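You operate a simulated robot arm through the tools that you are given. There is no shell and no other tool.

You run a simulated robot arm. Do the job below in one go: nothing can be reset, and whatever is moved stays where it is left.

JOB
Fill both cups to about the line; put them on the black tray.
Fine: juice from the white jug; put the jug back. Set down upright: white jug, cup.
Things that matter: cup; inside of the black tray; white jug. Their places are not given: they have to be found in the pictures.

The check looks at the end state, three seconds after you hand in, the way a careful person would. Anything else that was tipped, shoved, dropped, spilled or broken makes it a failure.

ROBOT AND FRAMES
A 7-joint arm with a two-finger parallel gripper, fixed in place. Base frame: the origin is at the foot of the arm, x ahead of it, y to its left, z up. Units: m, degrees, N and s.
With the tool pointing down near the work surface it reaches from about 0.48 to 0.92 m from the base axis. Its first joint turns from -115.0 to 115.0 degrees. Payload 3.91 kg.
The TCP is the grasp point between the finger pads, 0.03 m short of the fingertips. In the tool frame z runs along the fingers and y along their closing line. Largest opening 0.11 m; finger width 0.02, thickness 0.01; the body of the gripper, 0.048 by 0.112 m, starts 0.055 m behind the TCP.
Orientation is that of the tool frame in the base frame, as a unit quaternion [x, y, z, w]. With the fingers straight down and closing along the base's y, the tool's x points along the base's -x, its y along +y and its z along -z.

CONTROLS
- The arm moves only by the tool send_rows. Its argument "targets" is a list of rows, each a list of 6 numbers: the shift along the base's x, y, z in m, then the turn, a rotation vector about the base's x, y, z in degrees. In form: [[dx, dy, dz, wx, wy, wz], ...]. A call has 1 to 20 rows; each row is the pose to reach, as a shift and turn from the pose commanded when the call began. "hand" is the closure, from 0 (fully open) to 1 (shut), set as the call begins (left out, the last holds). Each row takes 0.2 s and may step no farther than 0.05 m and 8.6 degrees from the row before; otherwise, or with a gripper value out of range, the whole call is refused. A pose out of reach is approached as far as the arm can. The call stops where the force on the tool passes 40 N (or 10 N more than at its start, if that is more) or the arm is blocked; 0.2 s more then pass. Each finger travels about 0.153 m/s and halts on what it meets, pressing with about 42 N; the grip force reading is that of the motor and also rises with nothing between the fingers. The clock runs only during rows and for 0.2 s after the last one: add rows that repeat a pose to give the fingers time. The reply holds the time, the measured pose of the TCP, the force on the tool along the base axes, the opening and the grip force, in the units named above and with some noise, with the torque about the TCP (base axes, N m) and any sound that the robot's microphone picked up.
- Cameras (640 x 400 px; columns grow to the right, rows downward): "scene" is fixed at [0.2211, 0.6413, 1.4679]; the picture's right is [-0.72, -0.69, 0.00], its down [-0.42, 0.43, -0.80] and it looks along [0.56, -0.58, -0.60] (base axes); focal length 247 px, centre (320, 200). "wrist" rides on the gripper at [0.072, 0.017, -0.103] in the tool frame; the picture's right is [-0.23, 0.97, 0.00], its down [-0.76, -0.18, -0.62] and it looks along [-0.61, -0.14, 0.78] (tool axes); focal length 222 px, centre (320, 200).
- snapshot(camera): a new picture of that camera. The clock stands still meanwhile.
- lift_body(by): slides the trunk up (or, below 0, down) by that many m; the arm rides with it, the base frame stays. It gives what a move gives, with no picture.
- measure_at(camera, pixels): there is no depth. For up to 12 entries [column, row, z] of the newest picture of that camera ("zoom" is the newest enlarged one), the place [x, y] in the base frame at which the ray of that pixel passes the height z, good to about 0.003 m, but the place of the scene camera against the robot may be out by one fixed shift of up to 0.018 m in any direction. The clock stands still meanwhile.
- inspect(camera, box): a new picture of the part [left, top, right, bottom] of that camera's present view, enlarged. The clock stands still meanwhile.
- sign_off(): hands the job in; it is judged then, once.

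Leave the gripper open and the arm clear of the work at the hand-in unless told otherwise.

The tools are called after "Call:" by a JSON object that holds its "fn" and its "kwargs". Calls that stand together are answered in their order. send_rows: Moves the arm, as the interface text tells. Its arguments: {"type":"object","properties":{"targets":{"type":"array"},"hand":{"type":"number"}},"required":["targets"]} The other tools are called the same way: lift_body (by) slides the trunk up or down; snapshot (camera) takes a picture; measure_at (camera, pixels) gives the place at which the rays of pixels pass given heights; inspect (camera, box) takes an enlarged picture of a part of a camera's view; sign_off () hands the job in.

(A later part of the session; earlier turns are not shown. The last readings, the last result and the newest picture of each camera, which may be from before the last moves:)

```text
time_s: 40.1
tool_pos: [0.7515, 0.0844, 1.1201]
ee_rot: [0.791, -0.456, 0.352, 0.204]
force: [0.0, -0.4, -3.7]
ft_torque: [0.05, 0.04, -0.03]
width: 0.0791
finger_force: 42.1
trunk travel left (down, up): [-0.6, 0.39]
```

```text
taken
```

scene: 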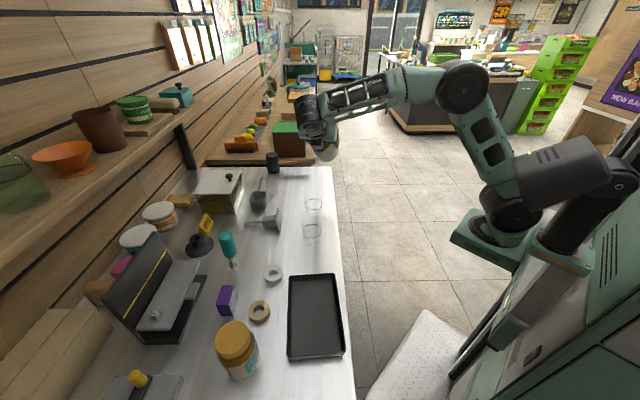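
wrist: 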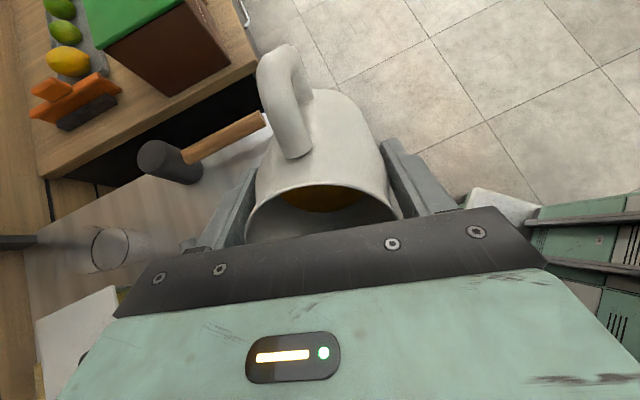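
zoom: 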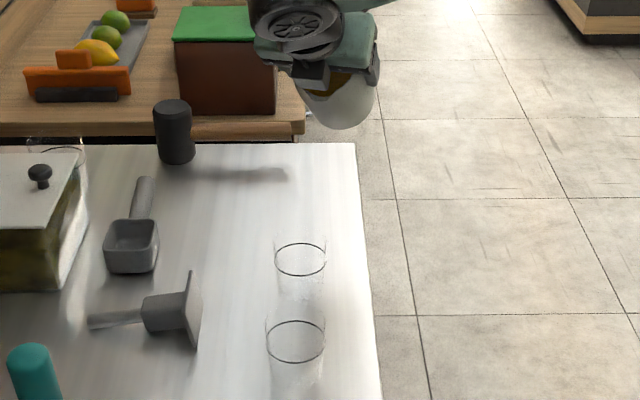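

Holding at 48° with no pouring visible. I'll shift so the lip sits just short of cup 1's centre, about 5 cm above its rim.

Call:
{"fn": "send_rows", "kwargs": {"targets": [[-0.007, 0.012, -0.02, 0, 0, 0], [-0.015, 0.024, -0.04, 0, 0, 0], [-0.022, 0.036, -0.06, 0, 0, 0], [-0.029, 0.047, -0.08, 0, 0, 0], [-0.029, 0.047, -0.08, 0, 0, 0], [-0.029, 0.047, -0.08, 0, 0, 0]]}}

Call:
{"fn": "inspect", "kwargs": {"camera": "scene", "box": [270, 140, 370, 250]}}

Call:
{"fn": "snapshot", "kwargs": {"camera": "wrist"}}

```text
time_s: 41.5
tool_pos: [0.7214, 0.1339, 1.0385]
ee_rot: [0.79, -0.458, 0.351, 0.204]
force: [0.5, 0.0, -2.8]
ft_torque: [0.03, 0.02, 0.0]
width: 0.0789
finger_force: 42.3
trunk travel left (down, up): [-0.6, 0.39]
```

```text
3.64 times, centred on (320, 195) of scene
```

zoom: 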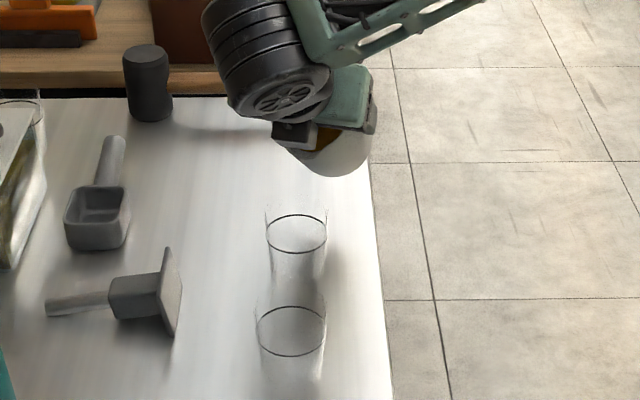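

```text
taken
```

wrist: 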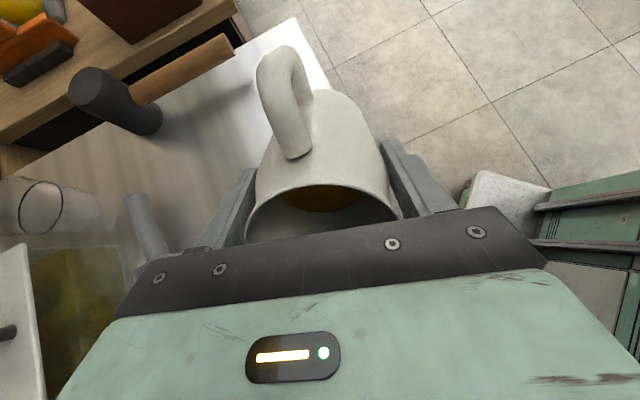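

The lip looks lined up above cup 1. I'll tilt slowly to 56°, keeping the lip in place.

Call:
{"fn": "send_rows", "kwargs": {"targets": [[0, 0, 0.002, -1.73, -1, 0], [-0.0002, 0.0004, 0.0041, -3.46, -2, 0], [-0.0004, 0.0007, 0.006, -5.2, -3, 0], [-0.0006, 0.001, 0.008, -6.93, -4, 0], [-0.0006, 0.001, 0.008, -6.93, -4, 0], [-0.0006, 0.001, 0.008, -6.93, -4, 0]]}}

Call:
{"fn": "inspect", "kwargs": {"camera": "scene", "box": [270, 140, 370, 250]}}

Call:
{"fn": "snapshot", "kwargs": {"camera": "wrist"}}

```text
time_s: 42.9
tool_pos: [0.7216, 0.1331, 1.0473]
ee_rot: [0.765, -0.441, 0.406, 0.235]
force: [0.2, 0.2, -3.5]
ft_torque: [0.01, 0.04, 0.01]
width: 0.0789
finger_force: 41.9
trunk travel left (down, up): [-0.6, 0.39]
```

```text
3.64 times, centred on (320, 195) of scene
```

zoom: 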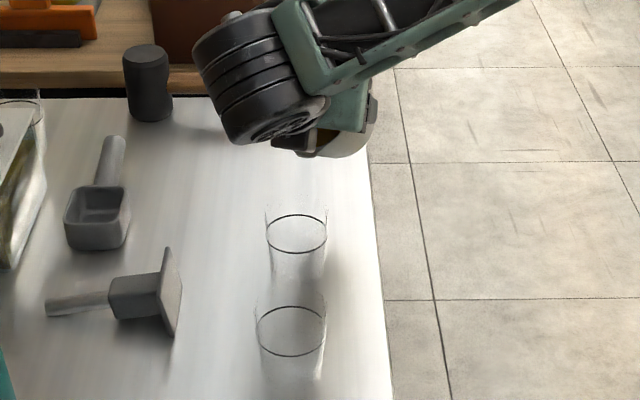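

```text
taken
```

wrist: 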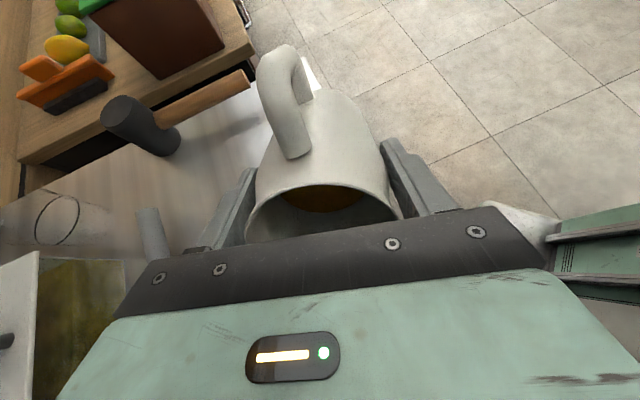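

No juice in the cup yet. I'll continue slowly to 60°.

Call:
{"fn": "send_rows", "kwargs": {"targets": [[-0.0002, 0.0003, 0.001, -0.87, -0.5, 0], [-0.0003, 0.0005, 0.002, -1.73, -1, 0], [-0.0004, 0.0007, 0.003, -2.6, -1.5, 0], [-0.0005, 0.001, 0.004, -3.46, -2, 0], [-0.0005, 0.001, 0.004, -3.46, -2, 0], [-0.0005, 0.001, 0.004, -3.46, -2, 0]]}}

Call:
{"fn": "inspect", "kwargs": {"camera": "scene", "box": [270, 140, 370, 250]}}

```text
time_s: 44.3
tool_pos: [0.7207, 0.1336, 1.0513]
ee_rot: [0.75, -0.432, 0.433, 0.251]
force: [0.6, 0.4, -3.6]
ft_torque: [0.08, 0.03, 0.01]
width: 0.0791
finger_force: 42.4
trunk travel left (down, up): [-0.6, 0.39]
```

```text
3.64 times, centred on (320, 195) of scene
```

zoom: 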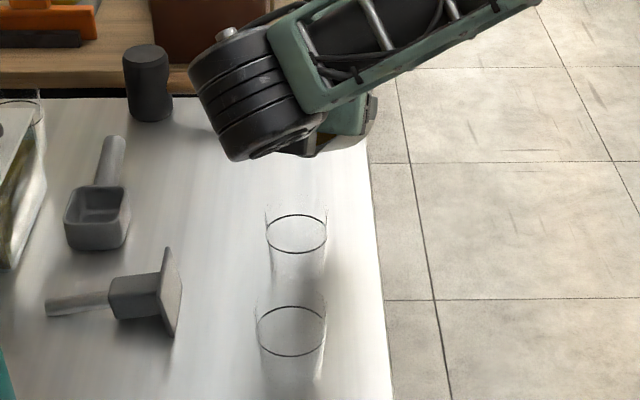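

Still dry. On to 64°.

Call:
{"fn": "send_rows", "kwargs": {"targets": [[-0.0002, 0.0003, 0.001, -0.87, -0.5, 0], [-0.0003, 0.0005, 0.002, -1.73, -1, 0], [-0.0005, 0.0008, 0.003, -2.6, -1.5, 0], [-0.0007, 0.0011, 0.0039, -3.46, -2, 0], [-0.0007, 0.0011, 0.0039, -3.46, -2, 0]]}}

Call:
{"fn": "inspect", "kwargs": {"camera": "scene", "box": [270, 140, 370, 250]}}

Call:
{"fn": "snapshot", "kwargs": {"camera": "wrist"}}

```text
time_s: 45.5
tool_pos: [0.7192, 0.1352, 1.0562]
ee_rot: [0.734, -0.424, 0.459, 0.266]
force: [0.3, -0.1, -3.4]
ft_torque: [0.12, 0.02, -0.01]
width: 0.0788
finger_force: 41.5
trunk travel left (down, up): [-0.6, 0.39]
```

```text
3.64 times, centred on (320, 195) of scene
```

zoom: 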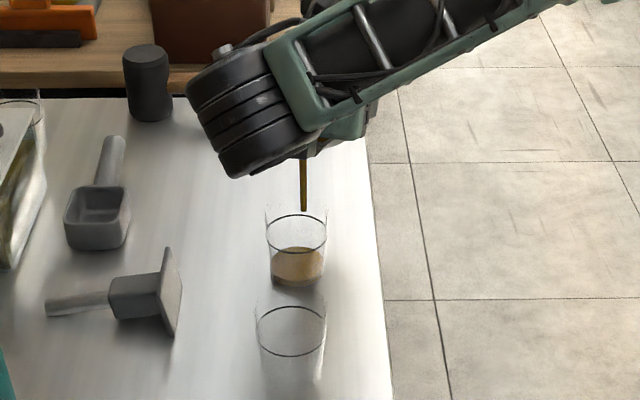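

```text
taken
```

wrist: 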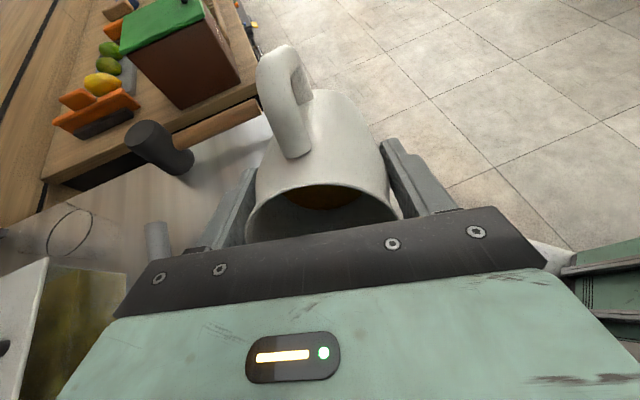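

Juice is flowing into cup 1, which is already partly full. I'll hold for one short row and look again.

Call:
{"fn": "send_rows", "kwargs": {"targets": [[0, 0, 0, 0, 0, 0]]}}

Call:
{"fn": "inspect", "kwargs": {"camera": "scene", "box": [285, 180, 345, 240]}}

```text
time_s: 45.9
tool_pos: [0.7196, 0.1335, 1.0559]
ee_rot: [0.735, -0.424, 0.459, 0.265]
force: [-0.6, 0.2, -3.7]
ft_torque: [0.09, 0.0, 0.01]
width: 0.079
finger_force: 42.0
trunk travel left (down, up): [-0.6, 0.39]
```

```text
6.67 times, centred on (315, 210) of scene
```

zoom: 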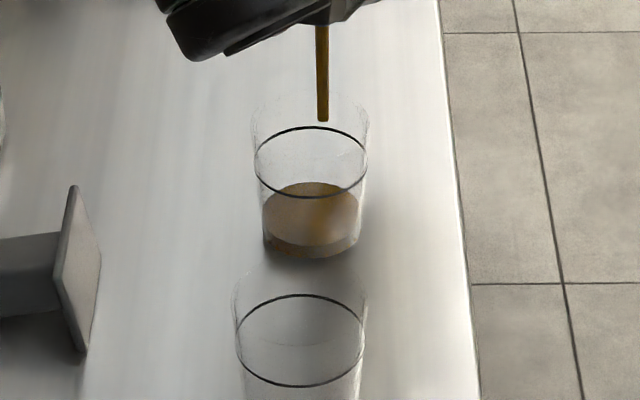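

The level is about a quarter of the way to the line and the stream is steady. I'll hold a bit longer.

Call:
{"fn": "send_rows", "kwargs": {"targets": [[0, 0, 0, 0, 0, 0], [0, 0, 0, 0, 0, 0]]}}

Call:
{"fn": "inspect", "kwargs": {"camera": "scene", "box": [285, 180, 345, 240]}}

```text
time_s: 46.5
tool_pos: [0.7193, 0.1354, 1.0561]
ee_rot: [0.735, -0.423, 0.459, 0.265]
force: [0.0, 0.0, -3.5]
ft_torque: [0.08, 0.02, 0.0]
width: 0.0788
finger_force: 42.1
trunk travel left (down, up): [-0.6, 0.39]
```

```text
6.67 times, centred on (315, 210) of scene
```

zoom: 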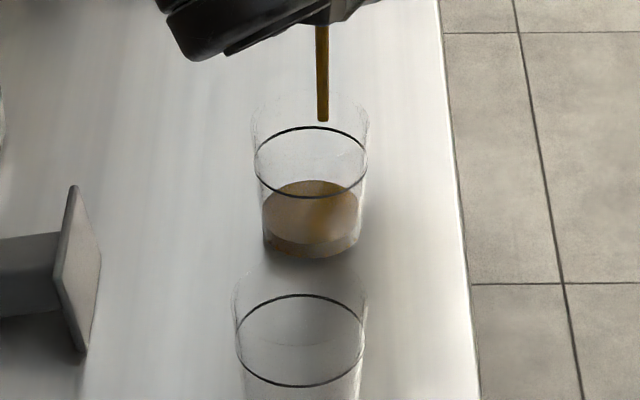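

The stream is thinning out and the level is barely rising. I'll tilt 2° more, in half-degree steps.

Call:
{"fn": "send_rows", "kwargs": {"targets": [[0, 0.0001, 0.0005, -0.43, -0.25, 0], [-0.0001, 0.0002, 0.0009, -0.87, -0.5, 0], [-0.0002, 0.0004, 0.0014, -1.3, -0.75, 0], [-0.0003, 0.0006, 0.0019, -1.73, -1, 0]]}}

Call:
{"fn": "inspect", "kwargs": {"camera": "scene", "box": [285, 180, 345, 240]}}

```text
time_s: 47.5
tool_pos: [0.72, 0.1361, 1.0583]
ee_rot: [0.726, -0.419, 0.472, 0.273]
force: [-0.9, 0.5, -2.3]
ft_torque: [0.09, 0.06, 0.0]
width: 0.079
finger_force: 41.6
trunk travel left (down, up): [-0.6, 0.39]
```

```text
6.67 times, centred on (315, 210) of scene
```

zoom: 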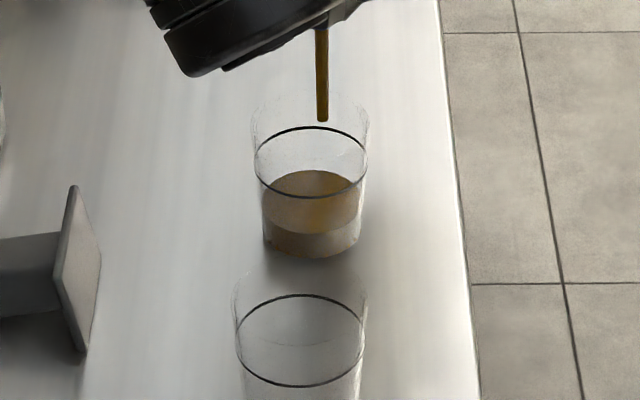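

The level is near 40% of the way to the line and rising. Another 2°.

Call:
{"fn": "send_rows", "kwargs": {"targets": [[0, 0.0001, 0.0005, -0.43, -0.25, 0], [-0.0001, 0.0002, 0.0009, -0.87, -0.5, 0], [-0.0002, 0.0004, 0.0014, -1.3, -0.75, 0], [-0.0004, 0.0007, 0.0018, -1.73, -1, 0]]}}

Call:
{"fn": "inspect", "kwargs": {"camera": "scene", "box": [285, 180, 345, 240]}}

```text
time_s: 48.5
tool_pos: [0.72, 0.137, 1.0592]
ee_rot: [0.719, -0.414, 0.484, 0.279]
force: [-0.5, 0.0, -3.0]
ft_torque: [0.09, 0.04, -0.01]
width: 0.0788
finger_force: 42.3
trunk travel left (down, up): [-0.6, 0.39]
```

```text
6.67 times, centred on (315, 210) of scene
```

zoom: 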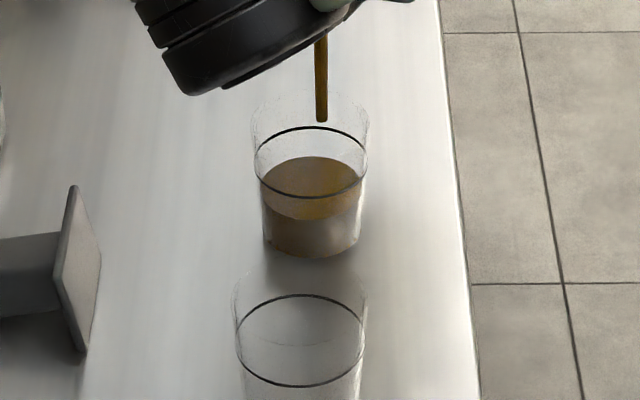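

About 60% of the way. I'll add 1.5° and hold briefly.

Call:
{"fn": "send_rows", "kwargs": {"targets": [[0, 0.0001, 0.0005, -0.43, -0.25, 0], [-0.0001, 0.0002, 0.0009, -0.87, -0.5, 0], [-0.0002, 0.0004, 0.0014, -1.3, -0.75, 0]]}}

Call:
{"fn": "inspect", "kwargs": {"camera": "scene", "box": [285, 180, 345, 240]}}

```text
time_s: 49.3
tool_pos: [0.7189, 0.1377, 1.0613]
ee_rot: [0.712, -0.411, 0.493, 0.285]
force: [-0.3, 0.7, -2.5]
ft_torque: [0.06, 0.01, 0.0]
width: 0.0789
finger_force: 41.7
trunk travel left (down, up): [-0.6, 0.39]
```

```text
6.67 times, centred on (315, 210) of scene
```

zoom: 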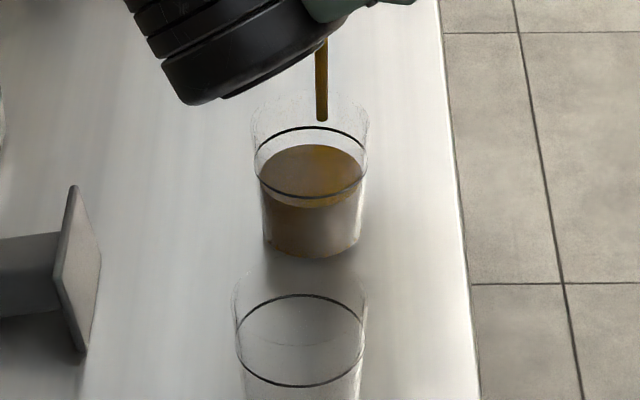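

Nearly there: the surface's back edge is at row 144 and it needs about 130. I'll add 0.5° and a short hold.

Call:
{"fn": "send_rows", "kwargs": {"targets": [[0, 0.0001, 0.0005, -0.43, -0.25, 0], [0, 0.0001, 0.0005, -0.43, -0.25, 0]]}}

Call:
{"fn": "inspect", "kwargs": {"camera": "scene", "box": [285, 180, 345, 240]}}

```text
time_s: 49.9
tool_pos: [0.7197, 0.1368, 1.062]
ee_rot: [0.709, -0.409, 0.497, 0.287]
force: [0.0, 0.7, -2.6]
ft_torque: [0.01, 0.05, -0.01]
width: 0.0792
finger_force: 42.2
trunk travel left (down, up): [-0.6, 0.39]
```

```text
6.67 times, centred on (315, 210) of scene
```

zoom: 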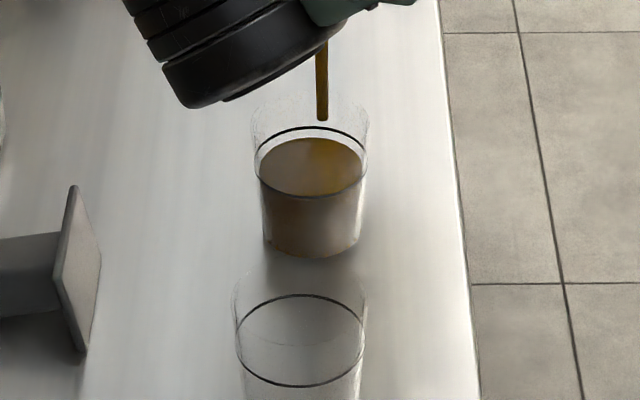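

Just under the line. I'll hold one row and then tilt back quickly to 50°, keeping the lip above the cup so any drips land in it.

Call:
{"fn": "send_rows", "kwargs": {"targets": [[0, 0, 0, 0, 0, 0], [0.0009, -0.0015, -0.0037, 3.46, 2, 0], [0.0016, -0.0028, -0.0076, 6.93, 4, 0], [0.0022, -0.0037, -0.0115, 10.39, 6, 0], [0.0026, -0.0045, -0.0154, 13.86, 8, 0], [0.003, -0.0051, -0.0194, 17.3, 10, 0], [0.003, -0.0051, -0.0194, 17.3, 10, 0]]}}

Call:
{"fn": "inspect", "kwargs": {"camera": "scene", "box": [285, 180, 345, 240]}}

Call:
{"fn": "snapshot", "kwargs": {"camera": "wrist"}}

```text
time_s: 51.5
tool_pos: [0.7219, 0.1317, 1.0419]
ee_rot: [0.785, -0.453, 0.366, 0.212]
force: [-0.7, -0.3, -1.8]
ft_torque: [0.06, 0.06, -0.03]
width: 0.0787
finger_force: 42.2
trunk travel left (down, up): [-0.6, 0.39]
```

```text
6.67 times, centred on (315, 210) of scene
```

zoom: 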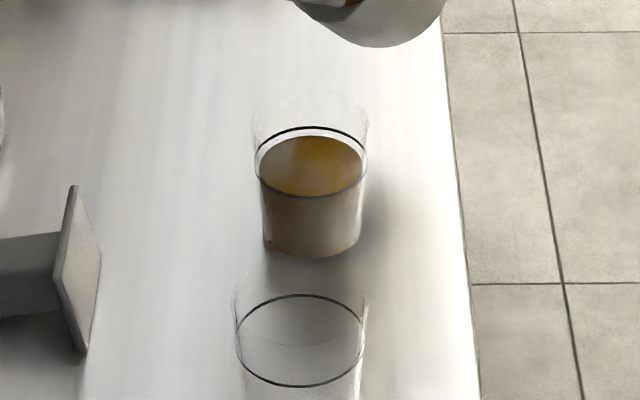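

```text
taken
```

wrist: 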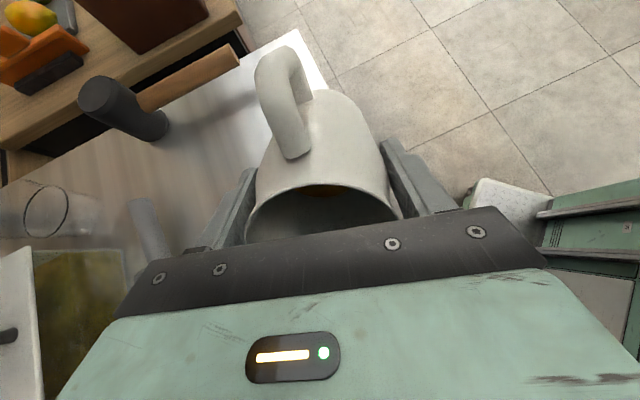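

Pouring stopped with no spill visible. I'll check the level closely against the line.

Call:
{"fn": "inspect", "kwargs": {"camera": "scene", "box": [304, 190, 324, 224]}}

```text
11.76 times, centred on (314, 207) of scene
```

zoom: 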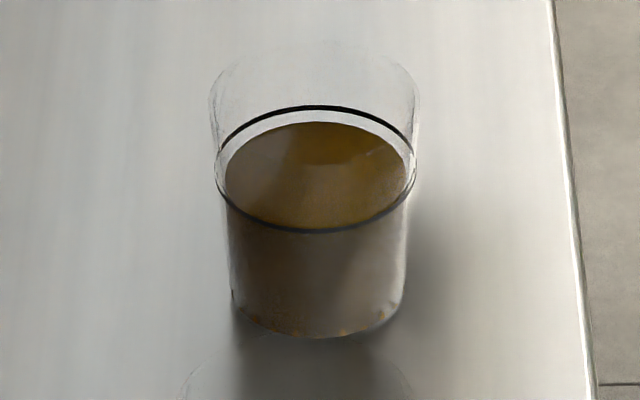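

The surface is about 3 mm under the line. I'll do a small top-up: back to about 70.7°, a brief hold, then return.

Call:
{"fn": "send_rows", "kwargs": {"targets": [[-0.0004, 0.0006, 0.004, -3.46, -2, 0], [-0.0008, 0.0014, 0.0079, -6.93, -4, 0], [-0.0013, 0.0023, 0.0118, -10.39, -6, 0], [-0.0021, 0.0036, 0.0157, -13.86, -8, 0], [-0.003, 0.0051, 0.0194, -17.3, -10, 0], [-0.0031, 0.0054, 0.02, -17.9, -10.35, 0], [-0.0031, 0.0054, 0.02, -17.9, -10.35, 0], [-0.0021, 0.0036, 0.0157, -13.86, -8, 0], [-0.0013, 0.0023, 0.0118, -10.39, -6, 0], [-0.0008, 0.0014, 0.0079, -6.93, -4, 0], [-0.0004, 0.0006, 0.004, -3.46, -2, 0], [0, 0, 0, 0, 0, 0], [0, 0, 0, 0, 0, 0]]}}

Call:
{"fn": "inspect", "kwargs": {"camera": "scene", "box": [304, 190, 324, 224]}}

```text
time_s: 54.3
tool_pos: [0.7235, 0.131, 1.0417]
ee_rot: [0.785, -0.453, 0.365, 0.212]
force: [-0.6, -0.4, -2.5]
ft_torque: [0.03, 0.01, -0.01]
width: 0.0787
finger_force: 41.4
trunk travel left (down, up): [-0.6, 0.39]
```

```text
11.76 times, centred on (314, 207) of scene
```

zoom: 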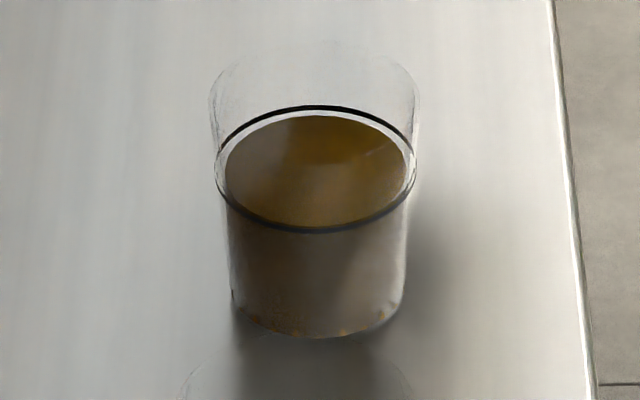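

The juice is now at the line in cup 1. I'll put the jug back before handling cup 1, since the jug would pass over cup 1 when pouring into cup 2. First I back up along the approach path, then untilt.

Call:
{"fn": "send_rows", "kwargs": {"targets": [[0.004, -0.007, 0.02, 0, 0, 0], [0.013, -0.021, 0.045, 0, 0, 0], [0.022, -0.035, 0.065, 0, 0, 0], [0.029, -0.047, 0.078, 0, 0, 0], [0.029, -0.047, 0.078, 4.33, 2.5, 0], [0.029, -0.047, 0.078, 8.66, 5, 0], [0.029, -0.047, 0.078, 13, 7.5, 0], [0.029, -0.047, 0.078, 17.3, 10, 0], [0.029, -0.047, 0.078, 21.65, 12.5, 0], [0.029, -0.047, 0.078, 26, 15, 0], [0.029, -0.047, 0.078, 30.3, 17.5, 0], [0.029, -0.047, 0.078, 34.6, 20, 0], [0.029, -0.047, 0.078, 39, 22.5, 0], [0.029, -0.047, 0.078, 43.3, 25, 0], [0.029, -0.047, 0.078, 43.3, 25, 0]]}}

Call:
{"fn": "snapshot", "kwargs": {"camera": "wrist"}}

Call:
{"fn": "inspect", "kwargs": {"camera": "scene", "box": [250, 120, 370, 250]}}

```text
time_s: 57.5
tool_pos: [0.7517, 0.0837, 1.1219]
ee_rot: [0.866, -0.5, 0.0, 0.0]
force: [0.4, 0.2, -3.0]
ft_torque: [0.01, 0.04, -0.01]
width: 0.0787
finger_force: 41.6
trunk travel left (down, up): [-0.6, 0.39]
```

```text
taken
```

wrist: 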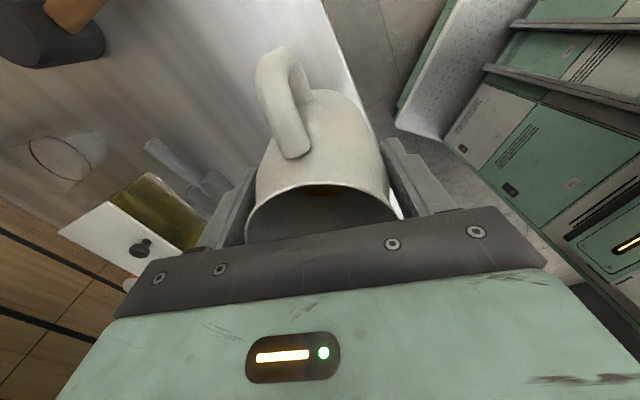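

```text
3.08 times, centred on (310, 185) of scene
```

zoom: 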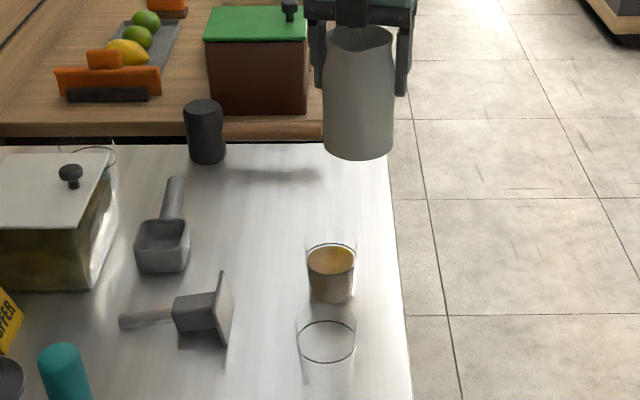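

The jug is upright again, and cup 1 stands filled at the line. Now I'll turn the jug back and move it above its original spot.

Call:
{"fn": "send_rows", "kwargs": {"targets": [[0.004, 0.001, 0, 0, 0, -3], [0.01, 0.002, 0, 0, 0, -8], [0.017, 0.003, 0, 0, 0, -13], [0.024, 0.004, 0, 0, 0, -18], [0.032, 0.0055, 0, 0, 0, -23], [0.04, 0.007, 0, 0, 0, -28], [0.048, 0.008, 0, 0, 0, -33], [0.056, 0.0095, 0, 0, 0, -38], [0.064, 0.011, 0, 0, 0, -43], [0.071, 0.012, 0, 0, 0, -48], [0.077, 0.013, 0, 0, 0, -54], [0.077, 0.013, -0.02, 0, 0, -54], [0.077, 0.013, -0.045, 0, 0, -54], [0.077, 0.013, -0.075, 0, 0, -54], [0.077, 0.013, -0.1, 0, 0, -54], [0.077, 0.013, -0.113, 0, 0, -54], [0.077, 0.013, -0.12, 0, 0, -54], [0.077, 0.013, -0.12, 0, 0, -54]]}}

Call:
{"fn": "inspect", "kwargs": {"camera": "scene", "box": [250, 110, 350, 200]}}

```text
time_s: 61.3
tool_pos: [0.8288, 0.0982, 1.001]
ee_rot: [-0.544, 0.839, 0.0, 0.0]
force: [0.7, -0.3, -3.2]
ft_torque: [0.01, 0.03, 0.01]
width: 0.0787
finger_force: 42.0
trunk travel left (down, up): [-0.6, 0.39]
```

```text
4.44 times, centred on (300, 155) of scene
```

zoom: 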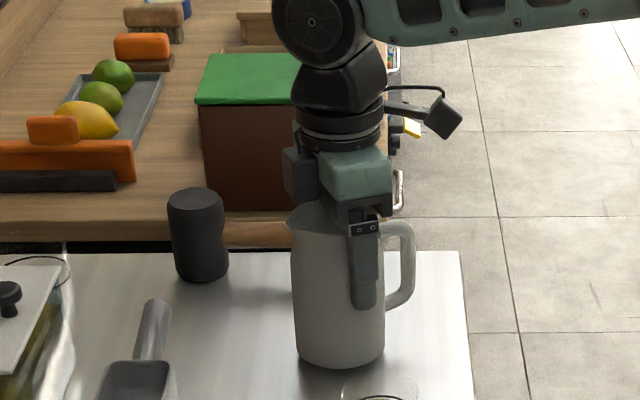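

The jug is above its spot with about 8 mm to go. I'll lower it 6 mm and read the force.

Call:
{"fn": "send_rows", "kwargs": {"targets": [[0, 0, -0.003, 0, 0, 0], [0, 0, -0.006, 0, 0, 0], [0, 0, -0.006, 0, 0, 0]]}}

Call:
{"fn": "send_rows", "kwargs": {"targets": [[0, 0, -0.001, 0, 0, 0], [0, 0, -0.002, 0, 0, 0], [0, 0, -0.002, 0, 0, 0]]}}

```text
time_s: 62.1
tool_pos: [0.829, 0.0969, 0.9934]
ee_rot: [-0.545, 0.839, 0.001, 0.0]
force: [0.6, 0.8, -2.2]
ft_torque: [0.0, 0.01, -0.01]
width: 0.0787
finger_force: 41.8
trunk travel left (down, up): [-0.6, 0.39]
```

```text
time_s: 62.9
tool_pos: [0.8276, 0.0963, 0.9939]
ee_rot: [-0.544, 0.839, 0.0, 0.001]
force: [0.6, -0.8, 14.2]
ft_torque: [-0.37, 0.25, 0.0]
width: 0.0787
finger_force: 42.1
trunk travel left (down, up): [-0.6, 0.39]
```

The jug touched the table, with 14 N upward. I'll ease up by 1.5 mm to relieve it, then open.

Call:
{"fn": "send_rows", "kwargs": {"targets": [[0, 0, 0.0012, 0, 0, 0], [0, 0, 0.0012, 0, 0, 0]]}}

Call:
{"fn": "send_rows", "kwargs": {"targets": [[0, 0, 0, 0, 0, 0], [0, 0, 0, 0, 0, 0], [0, 0, 0, 0, 0, 0]], "hand": 0}}

Call:
{"fn": "snapshot", "kwargs": {"camera": "wrist"}}

```text
time_s: 63.5
tool_pos: [0.8279, 0.0968, 0.9945]
ee_rot: [-0.545, 0.839, -0.001, 0.0]
force: [3.1, -0.8, 12.9]
ft_torque: [-0.36, -0.2, 0.06]
width: 0.0788
finger_force: 42.2
trunk travel left (down, up): [-0.6, 0.39]
```

```text
time_s: 64.3
tool_pos: [0.8285, 0.0969, 0.9934]
ee_rot: [-0.544, 0.839, 0.0, -0.001]
force: [0.1, -0.2, -0.3]
ft_torque: [0.01, 0.0, 0.02]
width: 0.1098
finger_force: 0.1
trunk travel left (down, up): [-0.6, 0.39]
```

```text
taken
```

wrist: 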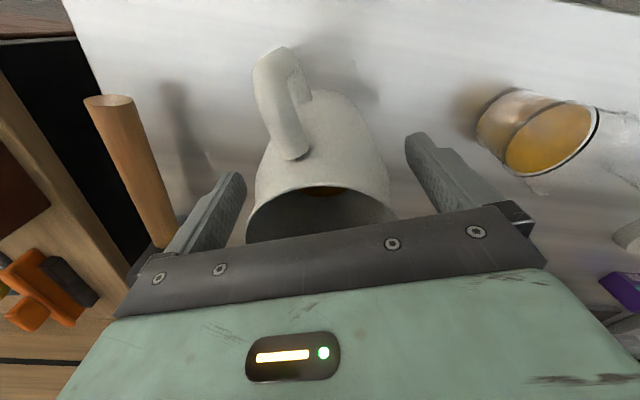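

The jug is released and standing. I'll rise straight up clear of it.

Call:
{"fn": "send_rows", "kwargs": {"targets": [[0, 0, 0.02, 0, 0, 0], [0, 0, 0.05, 0, 0, 0], [0, 0, 0.09, 0, 0, 0], [0, 0, 0.13, 0, 0, 0], [0, 0, 0.16, 0, 0, 0], [0, 0, 0.16, 0, 0, 0]]}}

Call:
{"fn": "snapshot", "kwargs": {"camera": "wrist"}}

Call:
{"fn": "inspect", "kwargs": {"camera": "wrist", "box": [400, 40, 600, 180]}}

Call:
{"fn": "inspect", "kwargs": {"camera": "scene", "box": [270, 140, 350, 250]}}

```text
time_s: 65.7
tool_pos: [0.8264, 0.098, 1.1519]
ee_rot: [-0.545, 0.839, 0.001, -0.002]
force: [-0.1, 0.1, 0.3]
ft_torque: [-0.01, 0.0, 0.0]
width: 0.1102
finger_force: 0.0
out of reach, approached as far as the arm can: row 5, 6
trunk travel left (down, up): [-0.6, 0.39]
```

```text
taken
```

wrist: 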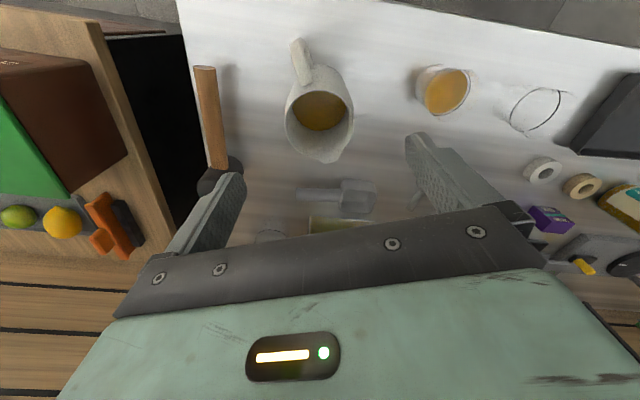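

```text
2.86 times, centred on (500, 110) of wrist
```

zoom: 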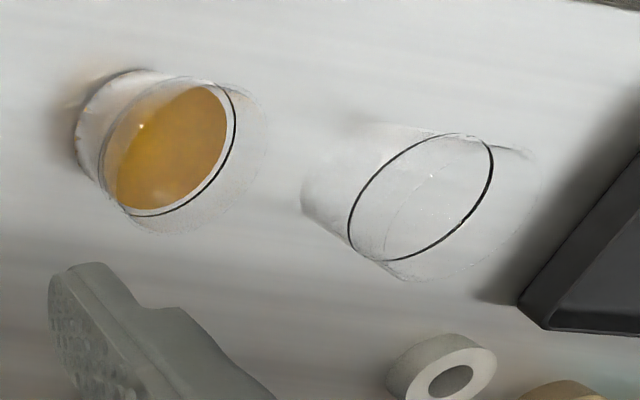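

```text
3.64 times, centred on (310, 195) of scene
```

zoom: 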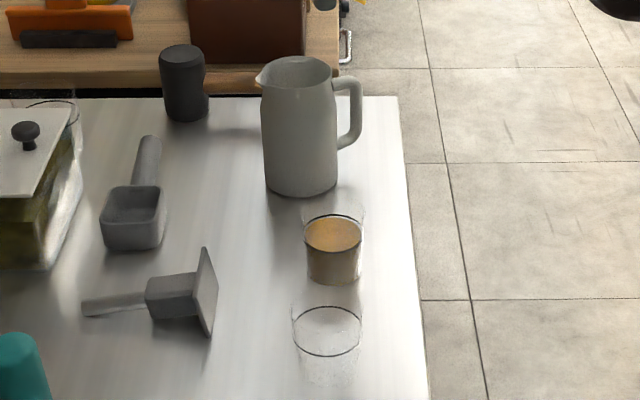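

Cup 1 reads at its line and the jug is back in its place. Now I'll move above cup 1 at yaw 133°, so the fingers close across the row of cups.

Call:
{"fn": "send_rows", "kwargs": {"targets": [[-0.015, 0.01, 0, 0, 0, 7.44], [-0.03, 0.02, 0, 0, 0, 14.9], [-0.045, 0.03, 0, 0, 0, 22.3], [-0.06, 0.04, 0, 0, 0, 29.8], [-0.076, 0.05, 0, 0, 0, 37.2], [-0.091, 0.06, 0, 0, 0, 44.7], [-0.106, 0.07, 0, 0, 0, 52.1], [-0.121, 0.08, -0.01, 0, 0, 59.6], [-0.136, 0.09, -0.03, 0, 0, 67], [-0.136, 0.09, -0.03, 0, 0, 67]]}}

Call:
{"fn": "snapshot", "kwargs": {"camera": "wrist"}}

Call:
{"fn": "inspect", "kwargs": {"camera": "wrist", "box": [230, 40, 430, 220]}}

```text
time_s: 67.9
tool_pos: [0.6896, 0.187, 1.1216]
ee_rot: [0.917, -0.398, 0.0, 0.0]
force: [-0.1, 0.2, 0.6]
ft_torque: [0.04, 0.01, -0.01]
width: 0.1098
finger_force: 0.0
trunk travel left (down, up): [-0.6, 0.39]
```

```text
taken
```

wrist: 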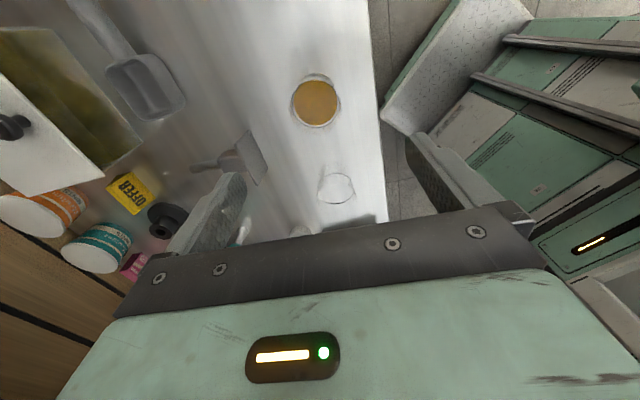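

```text
2.22 times, centred on (330, 130) of wrist
```

zoom: 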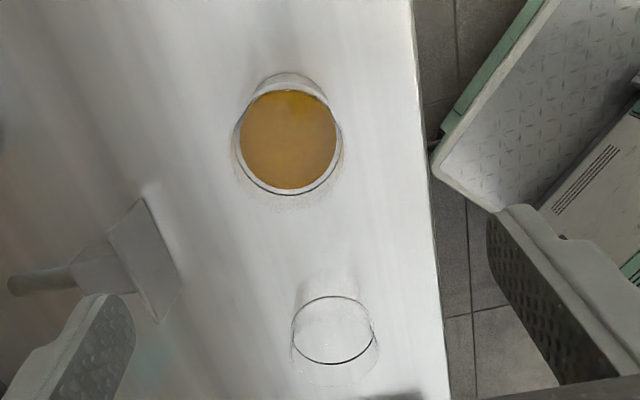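

Cup 1 is right below. I'll measure its juice surface and line centre for alignment.

Call:
{"fn": "measure_at", "kwargs": {"camera": "zoom", "pixels": [[288, 140, 0.944], [288, 143, 0.944], [235, 140, 0.945], [342, 140, 0.945], [288, 195, 0.945], [288, 210, 0.98], [288, 150, 0.98], [333, 330, 0.945]]}}

```text
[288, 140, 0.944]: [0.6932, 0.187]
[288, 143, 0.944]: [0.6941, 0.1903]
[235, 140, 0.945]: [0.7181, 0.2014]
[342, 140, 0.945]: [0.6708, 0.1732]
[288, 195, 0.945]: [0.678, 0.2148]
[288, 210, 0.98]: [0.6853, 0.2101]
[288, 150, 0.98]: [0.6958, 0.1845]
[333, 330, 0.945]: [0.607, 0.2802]
```

Cup 1 centre is ≈(0.693,0.188). I'll descend around it with open fingers to z≈0.957.

Call:
{"fn": "send_rows", "kwargs": {"targets": [[0.002, 0.001, -0.03, 0, 0, 0], [0.003, 0.001, -0.06, 0, 0, 0], [0.003, 0.001, -0.09, 0, 0, 0], [0.003, 0.001, -0.115, 0, 0, 0], [0.003, 0.001, -0.14, 0, 0, 0], [0.003, 0.001, -0.155, 0, 0, 0], [0.003, 0.001, -0.165, 0, 0, 0], [0.003, 0.001, -0.165, 0, 0, 0]]}}

Call:
{"fn": "snapshot", "kwargs": {"camera": "wrist"}}

Call:
{"fn": "inspect", "kwargs": {"camera": "scene", "box": [270, 150, 360, 250]}}

```text
time_s: 69.7
tool_pos: [0.6918, 0.1886, 0.9561]
ee_rot: [0.917, -0.398, 0.0, 0.0]
force: [0.1, -0.4, -0.6]
ft_torque: [0.0, 0.03, -0.01]
width: 0.1098
finger_force: 0.0
trunk travel left (down, up): [-0.6, 0.39]
```

```text
taken
```

wrist: 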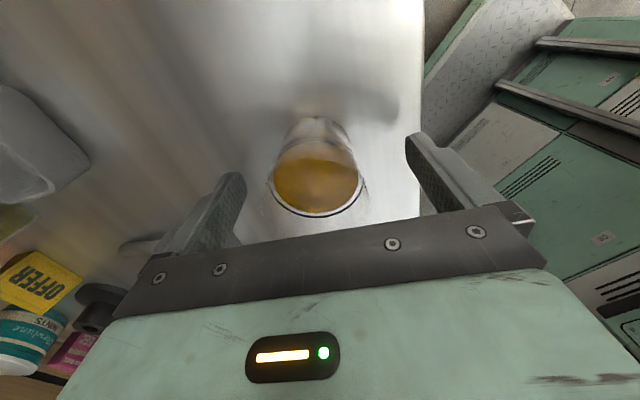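

```text
4.00 times, centred on (315, 200) of scene
```

zoom: 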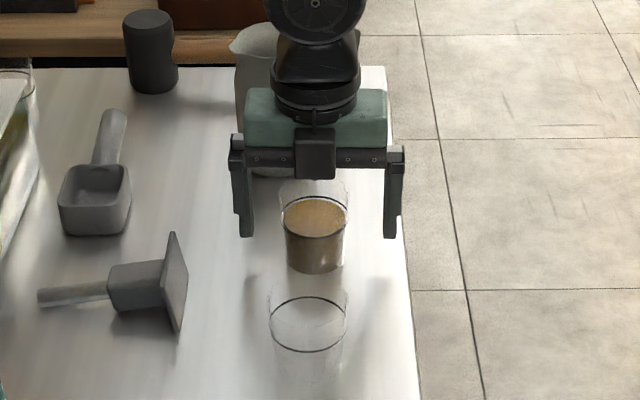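

The cup sits between the fingers with clearance. I'll close gently, first to a target just under the cup's diameter.

Call:
{"fn": "send_rows", "kwargs": {"targets": [[0, 0, 0, 0, 0, 0], [0, 0, 0, 0, 0, 0], [0, 0, 0, 0, 0, 0]], "hand": 0.46}}

Call:
{"fn": "inspect", "kwargs": {"camera": "scene", "box": [270, 150, 360, 250]}}

```text
time_s: 70.5
tool_pos: [0.6932, 0.187, 0.9553]
ee_rot: [0.917, -0.399, -0.001, 0.0]
force: [-0.8, -0.2, 0.7]
ft_torque: [0.03, 0.02, 0.0]
width: 0.0599
finger_force: 0.1
trunk travel left (down, up): [-0.6, 0.39]
```

```text
4.00 times, centred on (315, 200) of scene
```

zoom: 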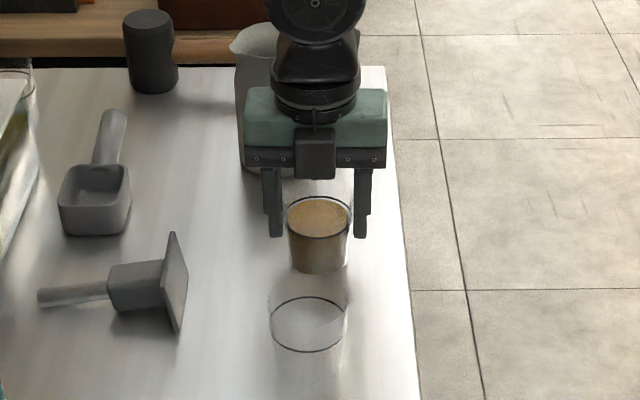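

There's no squeeze yet at 0.06 m. I'll close a bit further.

Call:
{"fn": "send_rows", "kwargs": {"targets": [[0, 0, 0, 0, 0, 0], [0, 0, 0, 0, 0, 0]], "hand": 0.5}}

Call:
{"fn": "send_rows", "kwargs": {"targets": [[0, 0, 0, 0, 0, 0], [0, 0, 0, 0, 0, 0]], "hand": 0.53}}

```text
time_s: 71.1
tool_pos: [0.6908, 0.1882, 0.9562]
ee_rot: [0.917, -0.399, 0.001, 0.0]
force: [0.1, 0.0, -1.1]
ft_torque: [0.01, 0.01, 0.0]
width: 0.057
finger_force: 42.2
trunk travel left (down, up): [-0.6, 0.39]
```

```text
time_s: 71.7
tool_pos: [0.6926, 0.1878, 0.9558]
ee_rot: [0.917, -0.399, 0.001, 0.0]
force: [0.8, -0.4, 0.5]
ft_torque: [0.01, 0.03, -0.01]
width: 0.0569
finger_force: 42.6
trunk travel left (down, up): [-0.6, 0.39]
```

The cup is gripped at 0.057 m. I'll lift slowly by 3 cm and check.

Call:
{"fn": "send_rows", "kwargs": {"targets": [[0, 0, 0.002, 0, 0, 0], [0, 0, 0.006, 0, 0, 0], [0, 0, 0.012, 0, 0, 0], [0, 0, 0.019, 0, 0, 0], [0, 0, 0.025, 0, 0, 0], [0, 0, 0.029, 0, 0, 0], [0, 0, 0.03, 0, 0, 0], [0, 0, 0.03, 0, 0, 0]]}}

Call:
{"fn": "inspect", "kwargs": {"camera": "scene", "box": [270, 150, 360, 250]}}

Call:
{"fn": "snapshot", "kwargs": {"camera": "wrist"}}

```text
time_s: 73.5
tool_pos: [0.6924, 0.1891, 0.9877]
ee_rot: [0.917, -0.399, 0.0, 0.0]
force: [-0.7, -0.5, -0.4]
ft_torque: [-0.01, 0.03, -0.03]
width: 0.0568
finger_force: 42.4
trunk travel left (down, up): [-0.6, 0.39]
```

```text
4.00 times, centred on (315, 200) of scene
```

zoom: 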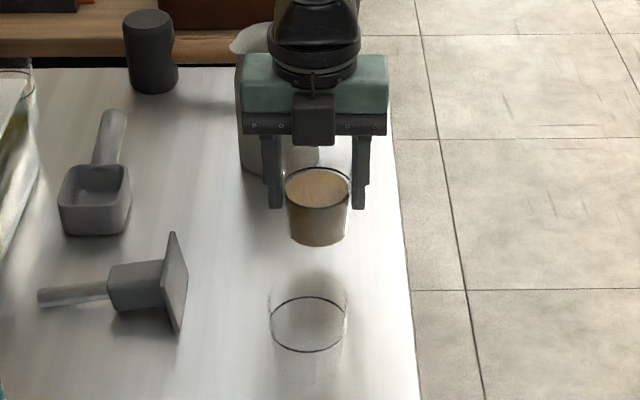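

```text
taken
```

wrist: 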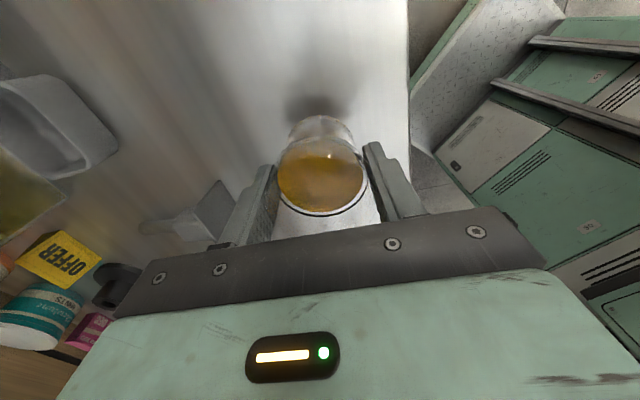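

Lifted cleanly with the level steady. Before carrying, I'll calibrate the scene camera's fixed shift with the known cup 2 position, and locate the tray's inner floor corners.

Call:
{"fn": "measure_at", "kwargs": {"camera": "scene", "pixels": [[313.7, 204.3, 0.945], [311.8, 230.8, 0.945], [273, 275, 0.91], [259, 312, 0.91], [292, 277, 0.91], [332.5, 275, 0.91], [341, 350, 0.91], [291, 355, 0.91]]}}

```text
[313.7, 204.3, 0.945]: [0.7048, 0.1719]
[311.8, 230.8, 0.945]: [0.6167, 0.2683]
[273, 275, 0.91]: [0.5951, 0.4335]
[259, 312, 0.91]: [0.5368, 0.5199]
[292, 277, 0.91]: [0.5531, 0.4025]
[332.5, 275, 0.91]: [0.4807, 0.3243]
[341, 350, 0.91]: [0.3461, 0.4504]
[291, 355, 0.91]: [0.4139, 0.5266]
```

The scene shift is ≈(−0.011,+0.013), so the tray floor's centre is ≈(0.437,0.439) with its long axis heading ≈137°. I'll put cup 1 at (0.406,0.467). Cup 2 lies under the route, so I'll lift to z≈1.11 first, slowly.

Call:
{"fn": "send_rows", "kwargs": {"targets": [[0, 0, 0.004, 0, 0, 0], [0, 0, 0.011, 0, 0, 0], [0, 0, 0.021, 0, 0, 0], [0, 0, 0.033, 0, 0, 0], [0, 0, 0.046, 0, 0, 0], [0, 0, 0.06, 0, 0, 0], [0, 0, 0.074, 0, 0, 0], [0, 0, 0.088, 0, 0, 0], [0, 0, 0.1, 0, 0, 0], [0, 0, 0.11, 0, 0, 0], [0, 0, 0.117, 0, 0, 0], [0, 0, 0.121, 0, 0, 0], [0, 0, 0.122, 0, 0, 0]]}}

Call:
{"fn": "send_rows", "kwargs": {"targets": [[-0.003, 0.003, 0, 0, 0, 0], [-0.009, 0.009, 0, 0, 0, 0], [-0.017, 0.017, 0, 0, 0, 0], [-0.026, 0.026, 0, 0, 0, 0], [-0.036, 0.035, 0, 0, 0, 0.5], [-0.046, 0.045, 0, 0, 0, 1], [-0.057, 0.056, 0, 0, 0, 1.5], [-0.068, 0.067, 0, 0, 0, 2], [-0.079, 0.078, 0, 0, 0, 2.5], [-0.09, 0.089, 0, 0, 0, 3], [-0.101, 0.099, 0, 0, 0, 3.5], [-0.112, 0.11, 0, 0, 0, 4], [-0.122, 0.12, 0, 0, 0, 4], [-0.131, 0.129, 0, 0, 0, 4], [-0.138, 0.136, 0, 0, 0, 4], [-0.143, 0.14, 0, 0, 0, 4], [-0.145, 0.142, 0, 0, 0, 4], [-0.145, 0.142, 0, 0, 0, 4]]}}

Call:
{"fn": "snapshot", "kwargs": {"camera": "scene"}}

Call:
{"fn": "snapshot", "kwargs": {"camera": "wrist"}}

```text
time_s: 76.3
tool_pos: [0.6922, 0.1888, 1.1089]
ee_rot: [0.917, -0.399, 0.0, 0.0]
force: [0.1, 0.6, -0.9]
ft_torque: [0.02, 0.04, 0.01]
width: 0.0569
finger_force: 41.9
trunk travel left (down, up): [-0.6, 0.39]
```

```text
time_s: 80.1
tool_pos: [0.5469, 0.3305, 1.1089]
ee_rot: [0.93, -0.367, 0.0, 0.0]
force: [-0.6, -0.3, 0.1]
ft_torque: [0.0, -0.01, -0.01]
width: 0.0571
finger_force: 41.8
trunk travel left (down, up): [-0.6, 0.39]
```

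```text
taken
```

scene: 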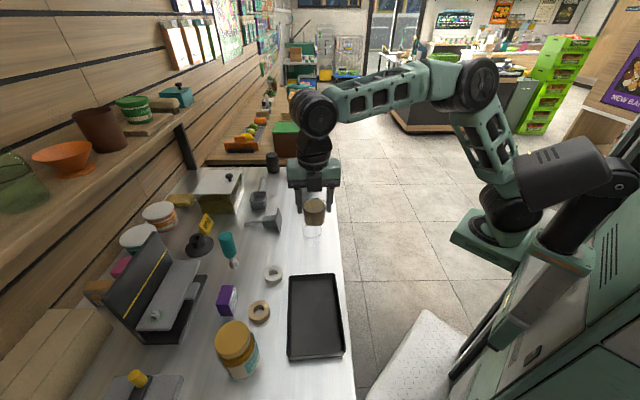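

```text
taken
```

wrist: 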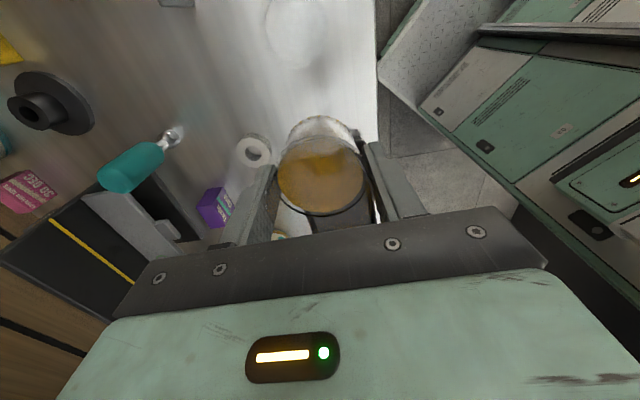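

Past cup 2 with no trouble. I'll continue slowly to above the tray spot.

Call:
{"fn": "send_rows", "kwargs": {"targets": [[-0.003, 0.003, 0, 0, 0, 0], [-0.009, 0.009, 0, 0, 0, 0], [-0.017, 0.016, 0, 0, 0, 0], [-0.026, 0.025, 0, 0, 0, 0], [-0.036, 0.035, 0, 0, 0, 0], [-0.047, 0.045, 0, 0, 0, 0], [-0.058, 0.056, 0, 0, 0, 0], [-0.069, 0.067, 0, 0, 0, 0], [-0.08, 0.077, 0, 0, 0, 0], [-0.091, 0.088, 0, 0, 0, 0], [-0.102, 0.099, 0, 0, 0, 0], [-0.113, 0.109, 0, 0, 0, 0], [-0.123, 0.119, 0, 0, 0, 0], [-0.131, 0.127, 0, 0, 0, 0], [-0.137, 0.133, 0, 0, 0, 0], [-0.14, 0.1355, 0, 0, 0, 0], [-0.141, 0.1365, 0, 0, 0, 0], [-0.141, 0.1365, 0, 0, 0, 0]]}}

Call:
{"fn": "snapshot", "kwargs": {"camera": "scene"}}

Call:
{"fn": "snapshot", "kwargs": {"camera": "wrist"}}

```text
time_s: 83.9
tool_pos: [0.4058, 0.4657, 1.1065]
ee_rot: [0.93, -0.366, 0.0, 0.0]
force: [-0.4, 0.2, -0.7]
ft_torque: [0.01, 0.0, 0.02]
width: 0.057
finger_force: 42.0
trunk travel left (down, up): [-0.6, 0.39]
```

```text
taken
```

scene: 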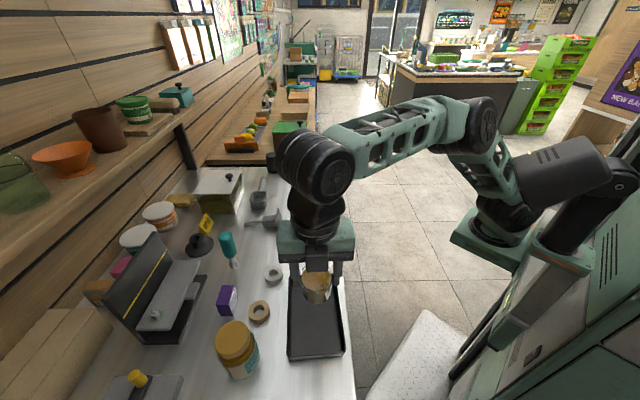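

```text
taken
```

wrist: 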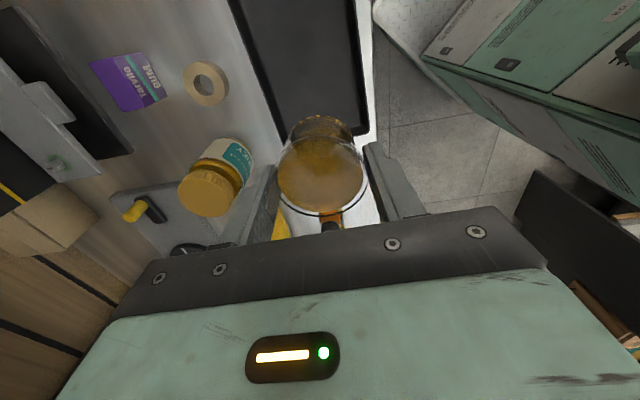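

I'll check the tray's corner positions in the wrist view against the planned spot.

Call:
{"fn": "measure_at", "kwargs": {"camera": "wrist", "pixels": [[367, 133, 0.915], [284, 143, 0.915], [356, 5, 0.915], [232, 5, 0.915], [360, 70, 0.915], [258, 70, 0.915]]}}

Call:
{"fn": "inspect", "kwargs": {"camera": "wrist", "box": [220, 0, 400, 200]}}

Call:
{"fn": "inspect", "kwargs": {"camera": "scene", "box": [270, 240, 370, 370]}}

```text
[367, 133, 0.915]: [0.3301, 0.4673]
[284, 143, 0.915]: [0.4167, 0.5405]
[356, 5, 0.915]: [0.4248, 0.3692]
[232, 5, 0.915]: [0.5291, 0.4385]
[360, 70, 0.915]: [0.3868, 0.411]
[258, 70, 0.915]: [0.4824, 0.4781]
```

```text
2.00 times, centred on (310, 100) of wrist
```

zoom: 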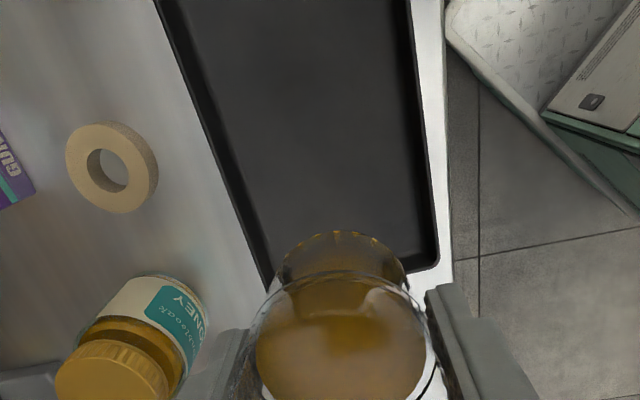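

```text
3.08 times, centred on (320, 305) of scene
```

zoom: 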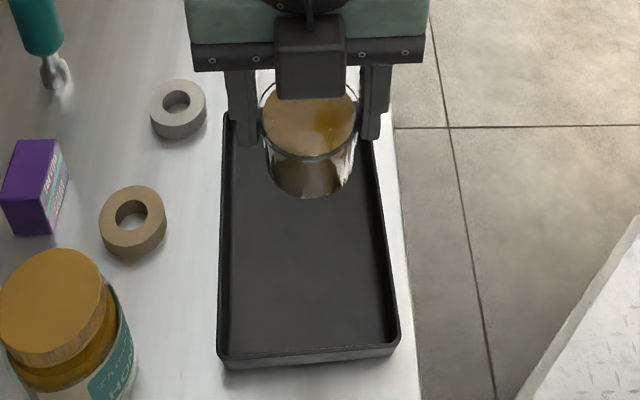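

The planned spot is on the tray's centre line, about 5 cm from its end. I'll descend slowly to z≈0.975, just above expected contact.

Call:
{"fn": "send_rows", "kwargs": {"targets": [[0, 0.001, -0.004, 0, 0, 0], [0, 0.001, -0.011, 0, 0, 0], [0, 0.001, -0.021, 0, 0, 0], [0, 0.001, -0.033, 0, 0, 0], [0, 0.001, -0.046, 0, 0, 0], [0, 0.001, -0.06, 0, 0, 0], [0, 0.001, -0.074, 0, 0, 0], [0, 0.001, -0.088, 0, 0, 0], [0, 0.001, -0.101, 0, 0, 0], [0, 0.001, -0.112, 0, 0, 0], [0, 0.001, -0.121, 0, 0, 0], [0, 0.001, -0.128, 0, 0, 0], [0, 0.001, -0.132, 0, 0, 0], [0, 0.001, -0.133, 0, 0, 0]]}}

Call:
{"fn": "inspect", "kwargs": {"camera": "scene", "box": [270, 240, 370, 370]}}

```text
time_s: 86.9
tool_pos: [0.406, 0.4683, 0.9761]
ee_rot: [0.93, -0.367, 0.0, 0.0]
force: [0.2, 0.0, -1.0]
ft_torque: [-0.04, 0.02, 0.02]
width: 0.0569
finger_force: 42.3
trunk travel left (down, up): [-0.6, 0.39]
```

```text
3.08 times, centred on (320, 305) of scene
```

zoom: 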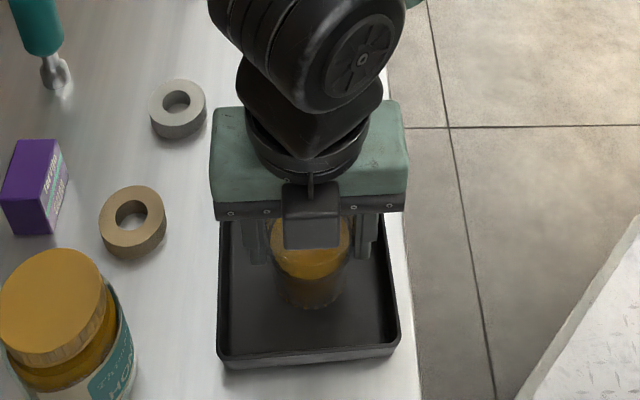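

Still clear. I'll lower in small steps and read the force.

Call:
{"fn": "send_rows", "kwargs": {"targets": [[0, 0, -0.003, 0, 0, 0], [0, 0, -0.006, 0, 0, 0], [0, 0, -0.009, 0, 0, 0], [0, 0, -0.01, 0, 0, 0]]}}

Call:
{"fn": "send_rows", "kwargs": {"targets": [[0, 0, -0.001, 0, 0, 0], [0, 0, -0.002, 0, 0, 0], [0, 0, -0.002, 0, 0, 0]]}}

```text
time_s: 87.9
tool_pos: [0.4066, 0.4674, 0.966]
ee_rot: [0.93, -0.366, 0.0, 0.0]
force: [0.3, 0.1, -1.3]
ft_torque: [0.01, -0.05, 0.01]
width: 0.0567
finger_force: 42.2
trunk travel left (down, up): [-0.6, 0.39]
```

```text
time_s: 88.7
tool_pos: [0.4055, 0.4672, 0.9638]
ee_rot: [0.93, -0.367, 0.0, 0.0]
force: [-0.2, 0.0, -0.6]
ft_torque: [0.03, 0.01, 0.03]
width: 0.0566
finger_force: 41.7
trunk travel left (down, up): [-0.6, 0.39]
```

No contact yet at 0.964. I'll continue 2 mm at a time.

Call:
{"fn": "send_rows", "kwargs": {"targets": [[0, 0, -0.001, 0, 0, 0], [0, 0, -0.002, 0, 0, 0], [0, 0, -0.002, 0, 0, 0]]}}

```text
time_s: 89.5
tool_pos: [0.4065, 0.4673, 0.961]
ee_rot: [0.93, -0.367, 0.0, 0.0]
force: [-0.1, -0.1, -0.9]
ft_torque: [0.05, 0.03, -0.02]
width: 0.0565
finger_force: 42.2
trunk travel left (down, up): [-0.6, 0.39]
```

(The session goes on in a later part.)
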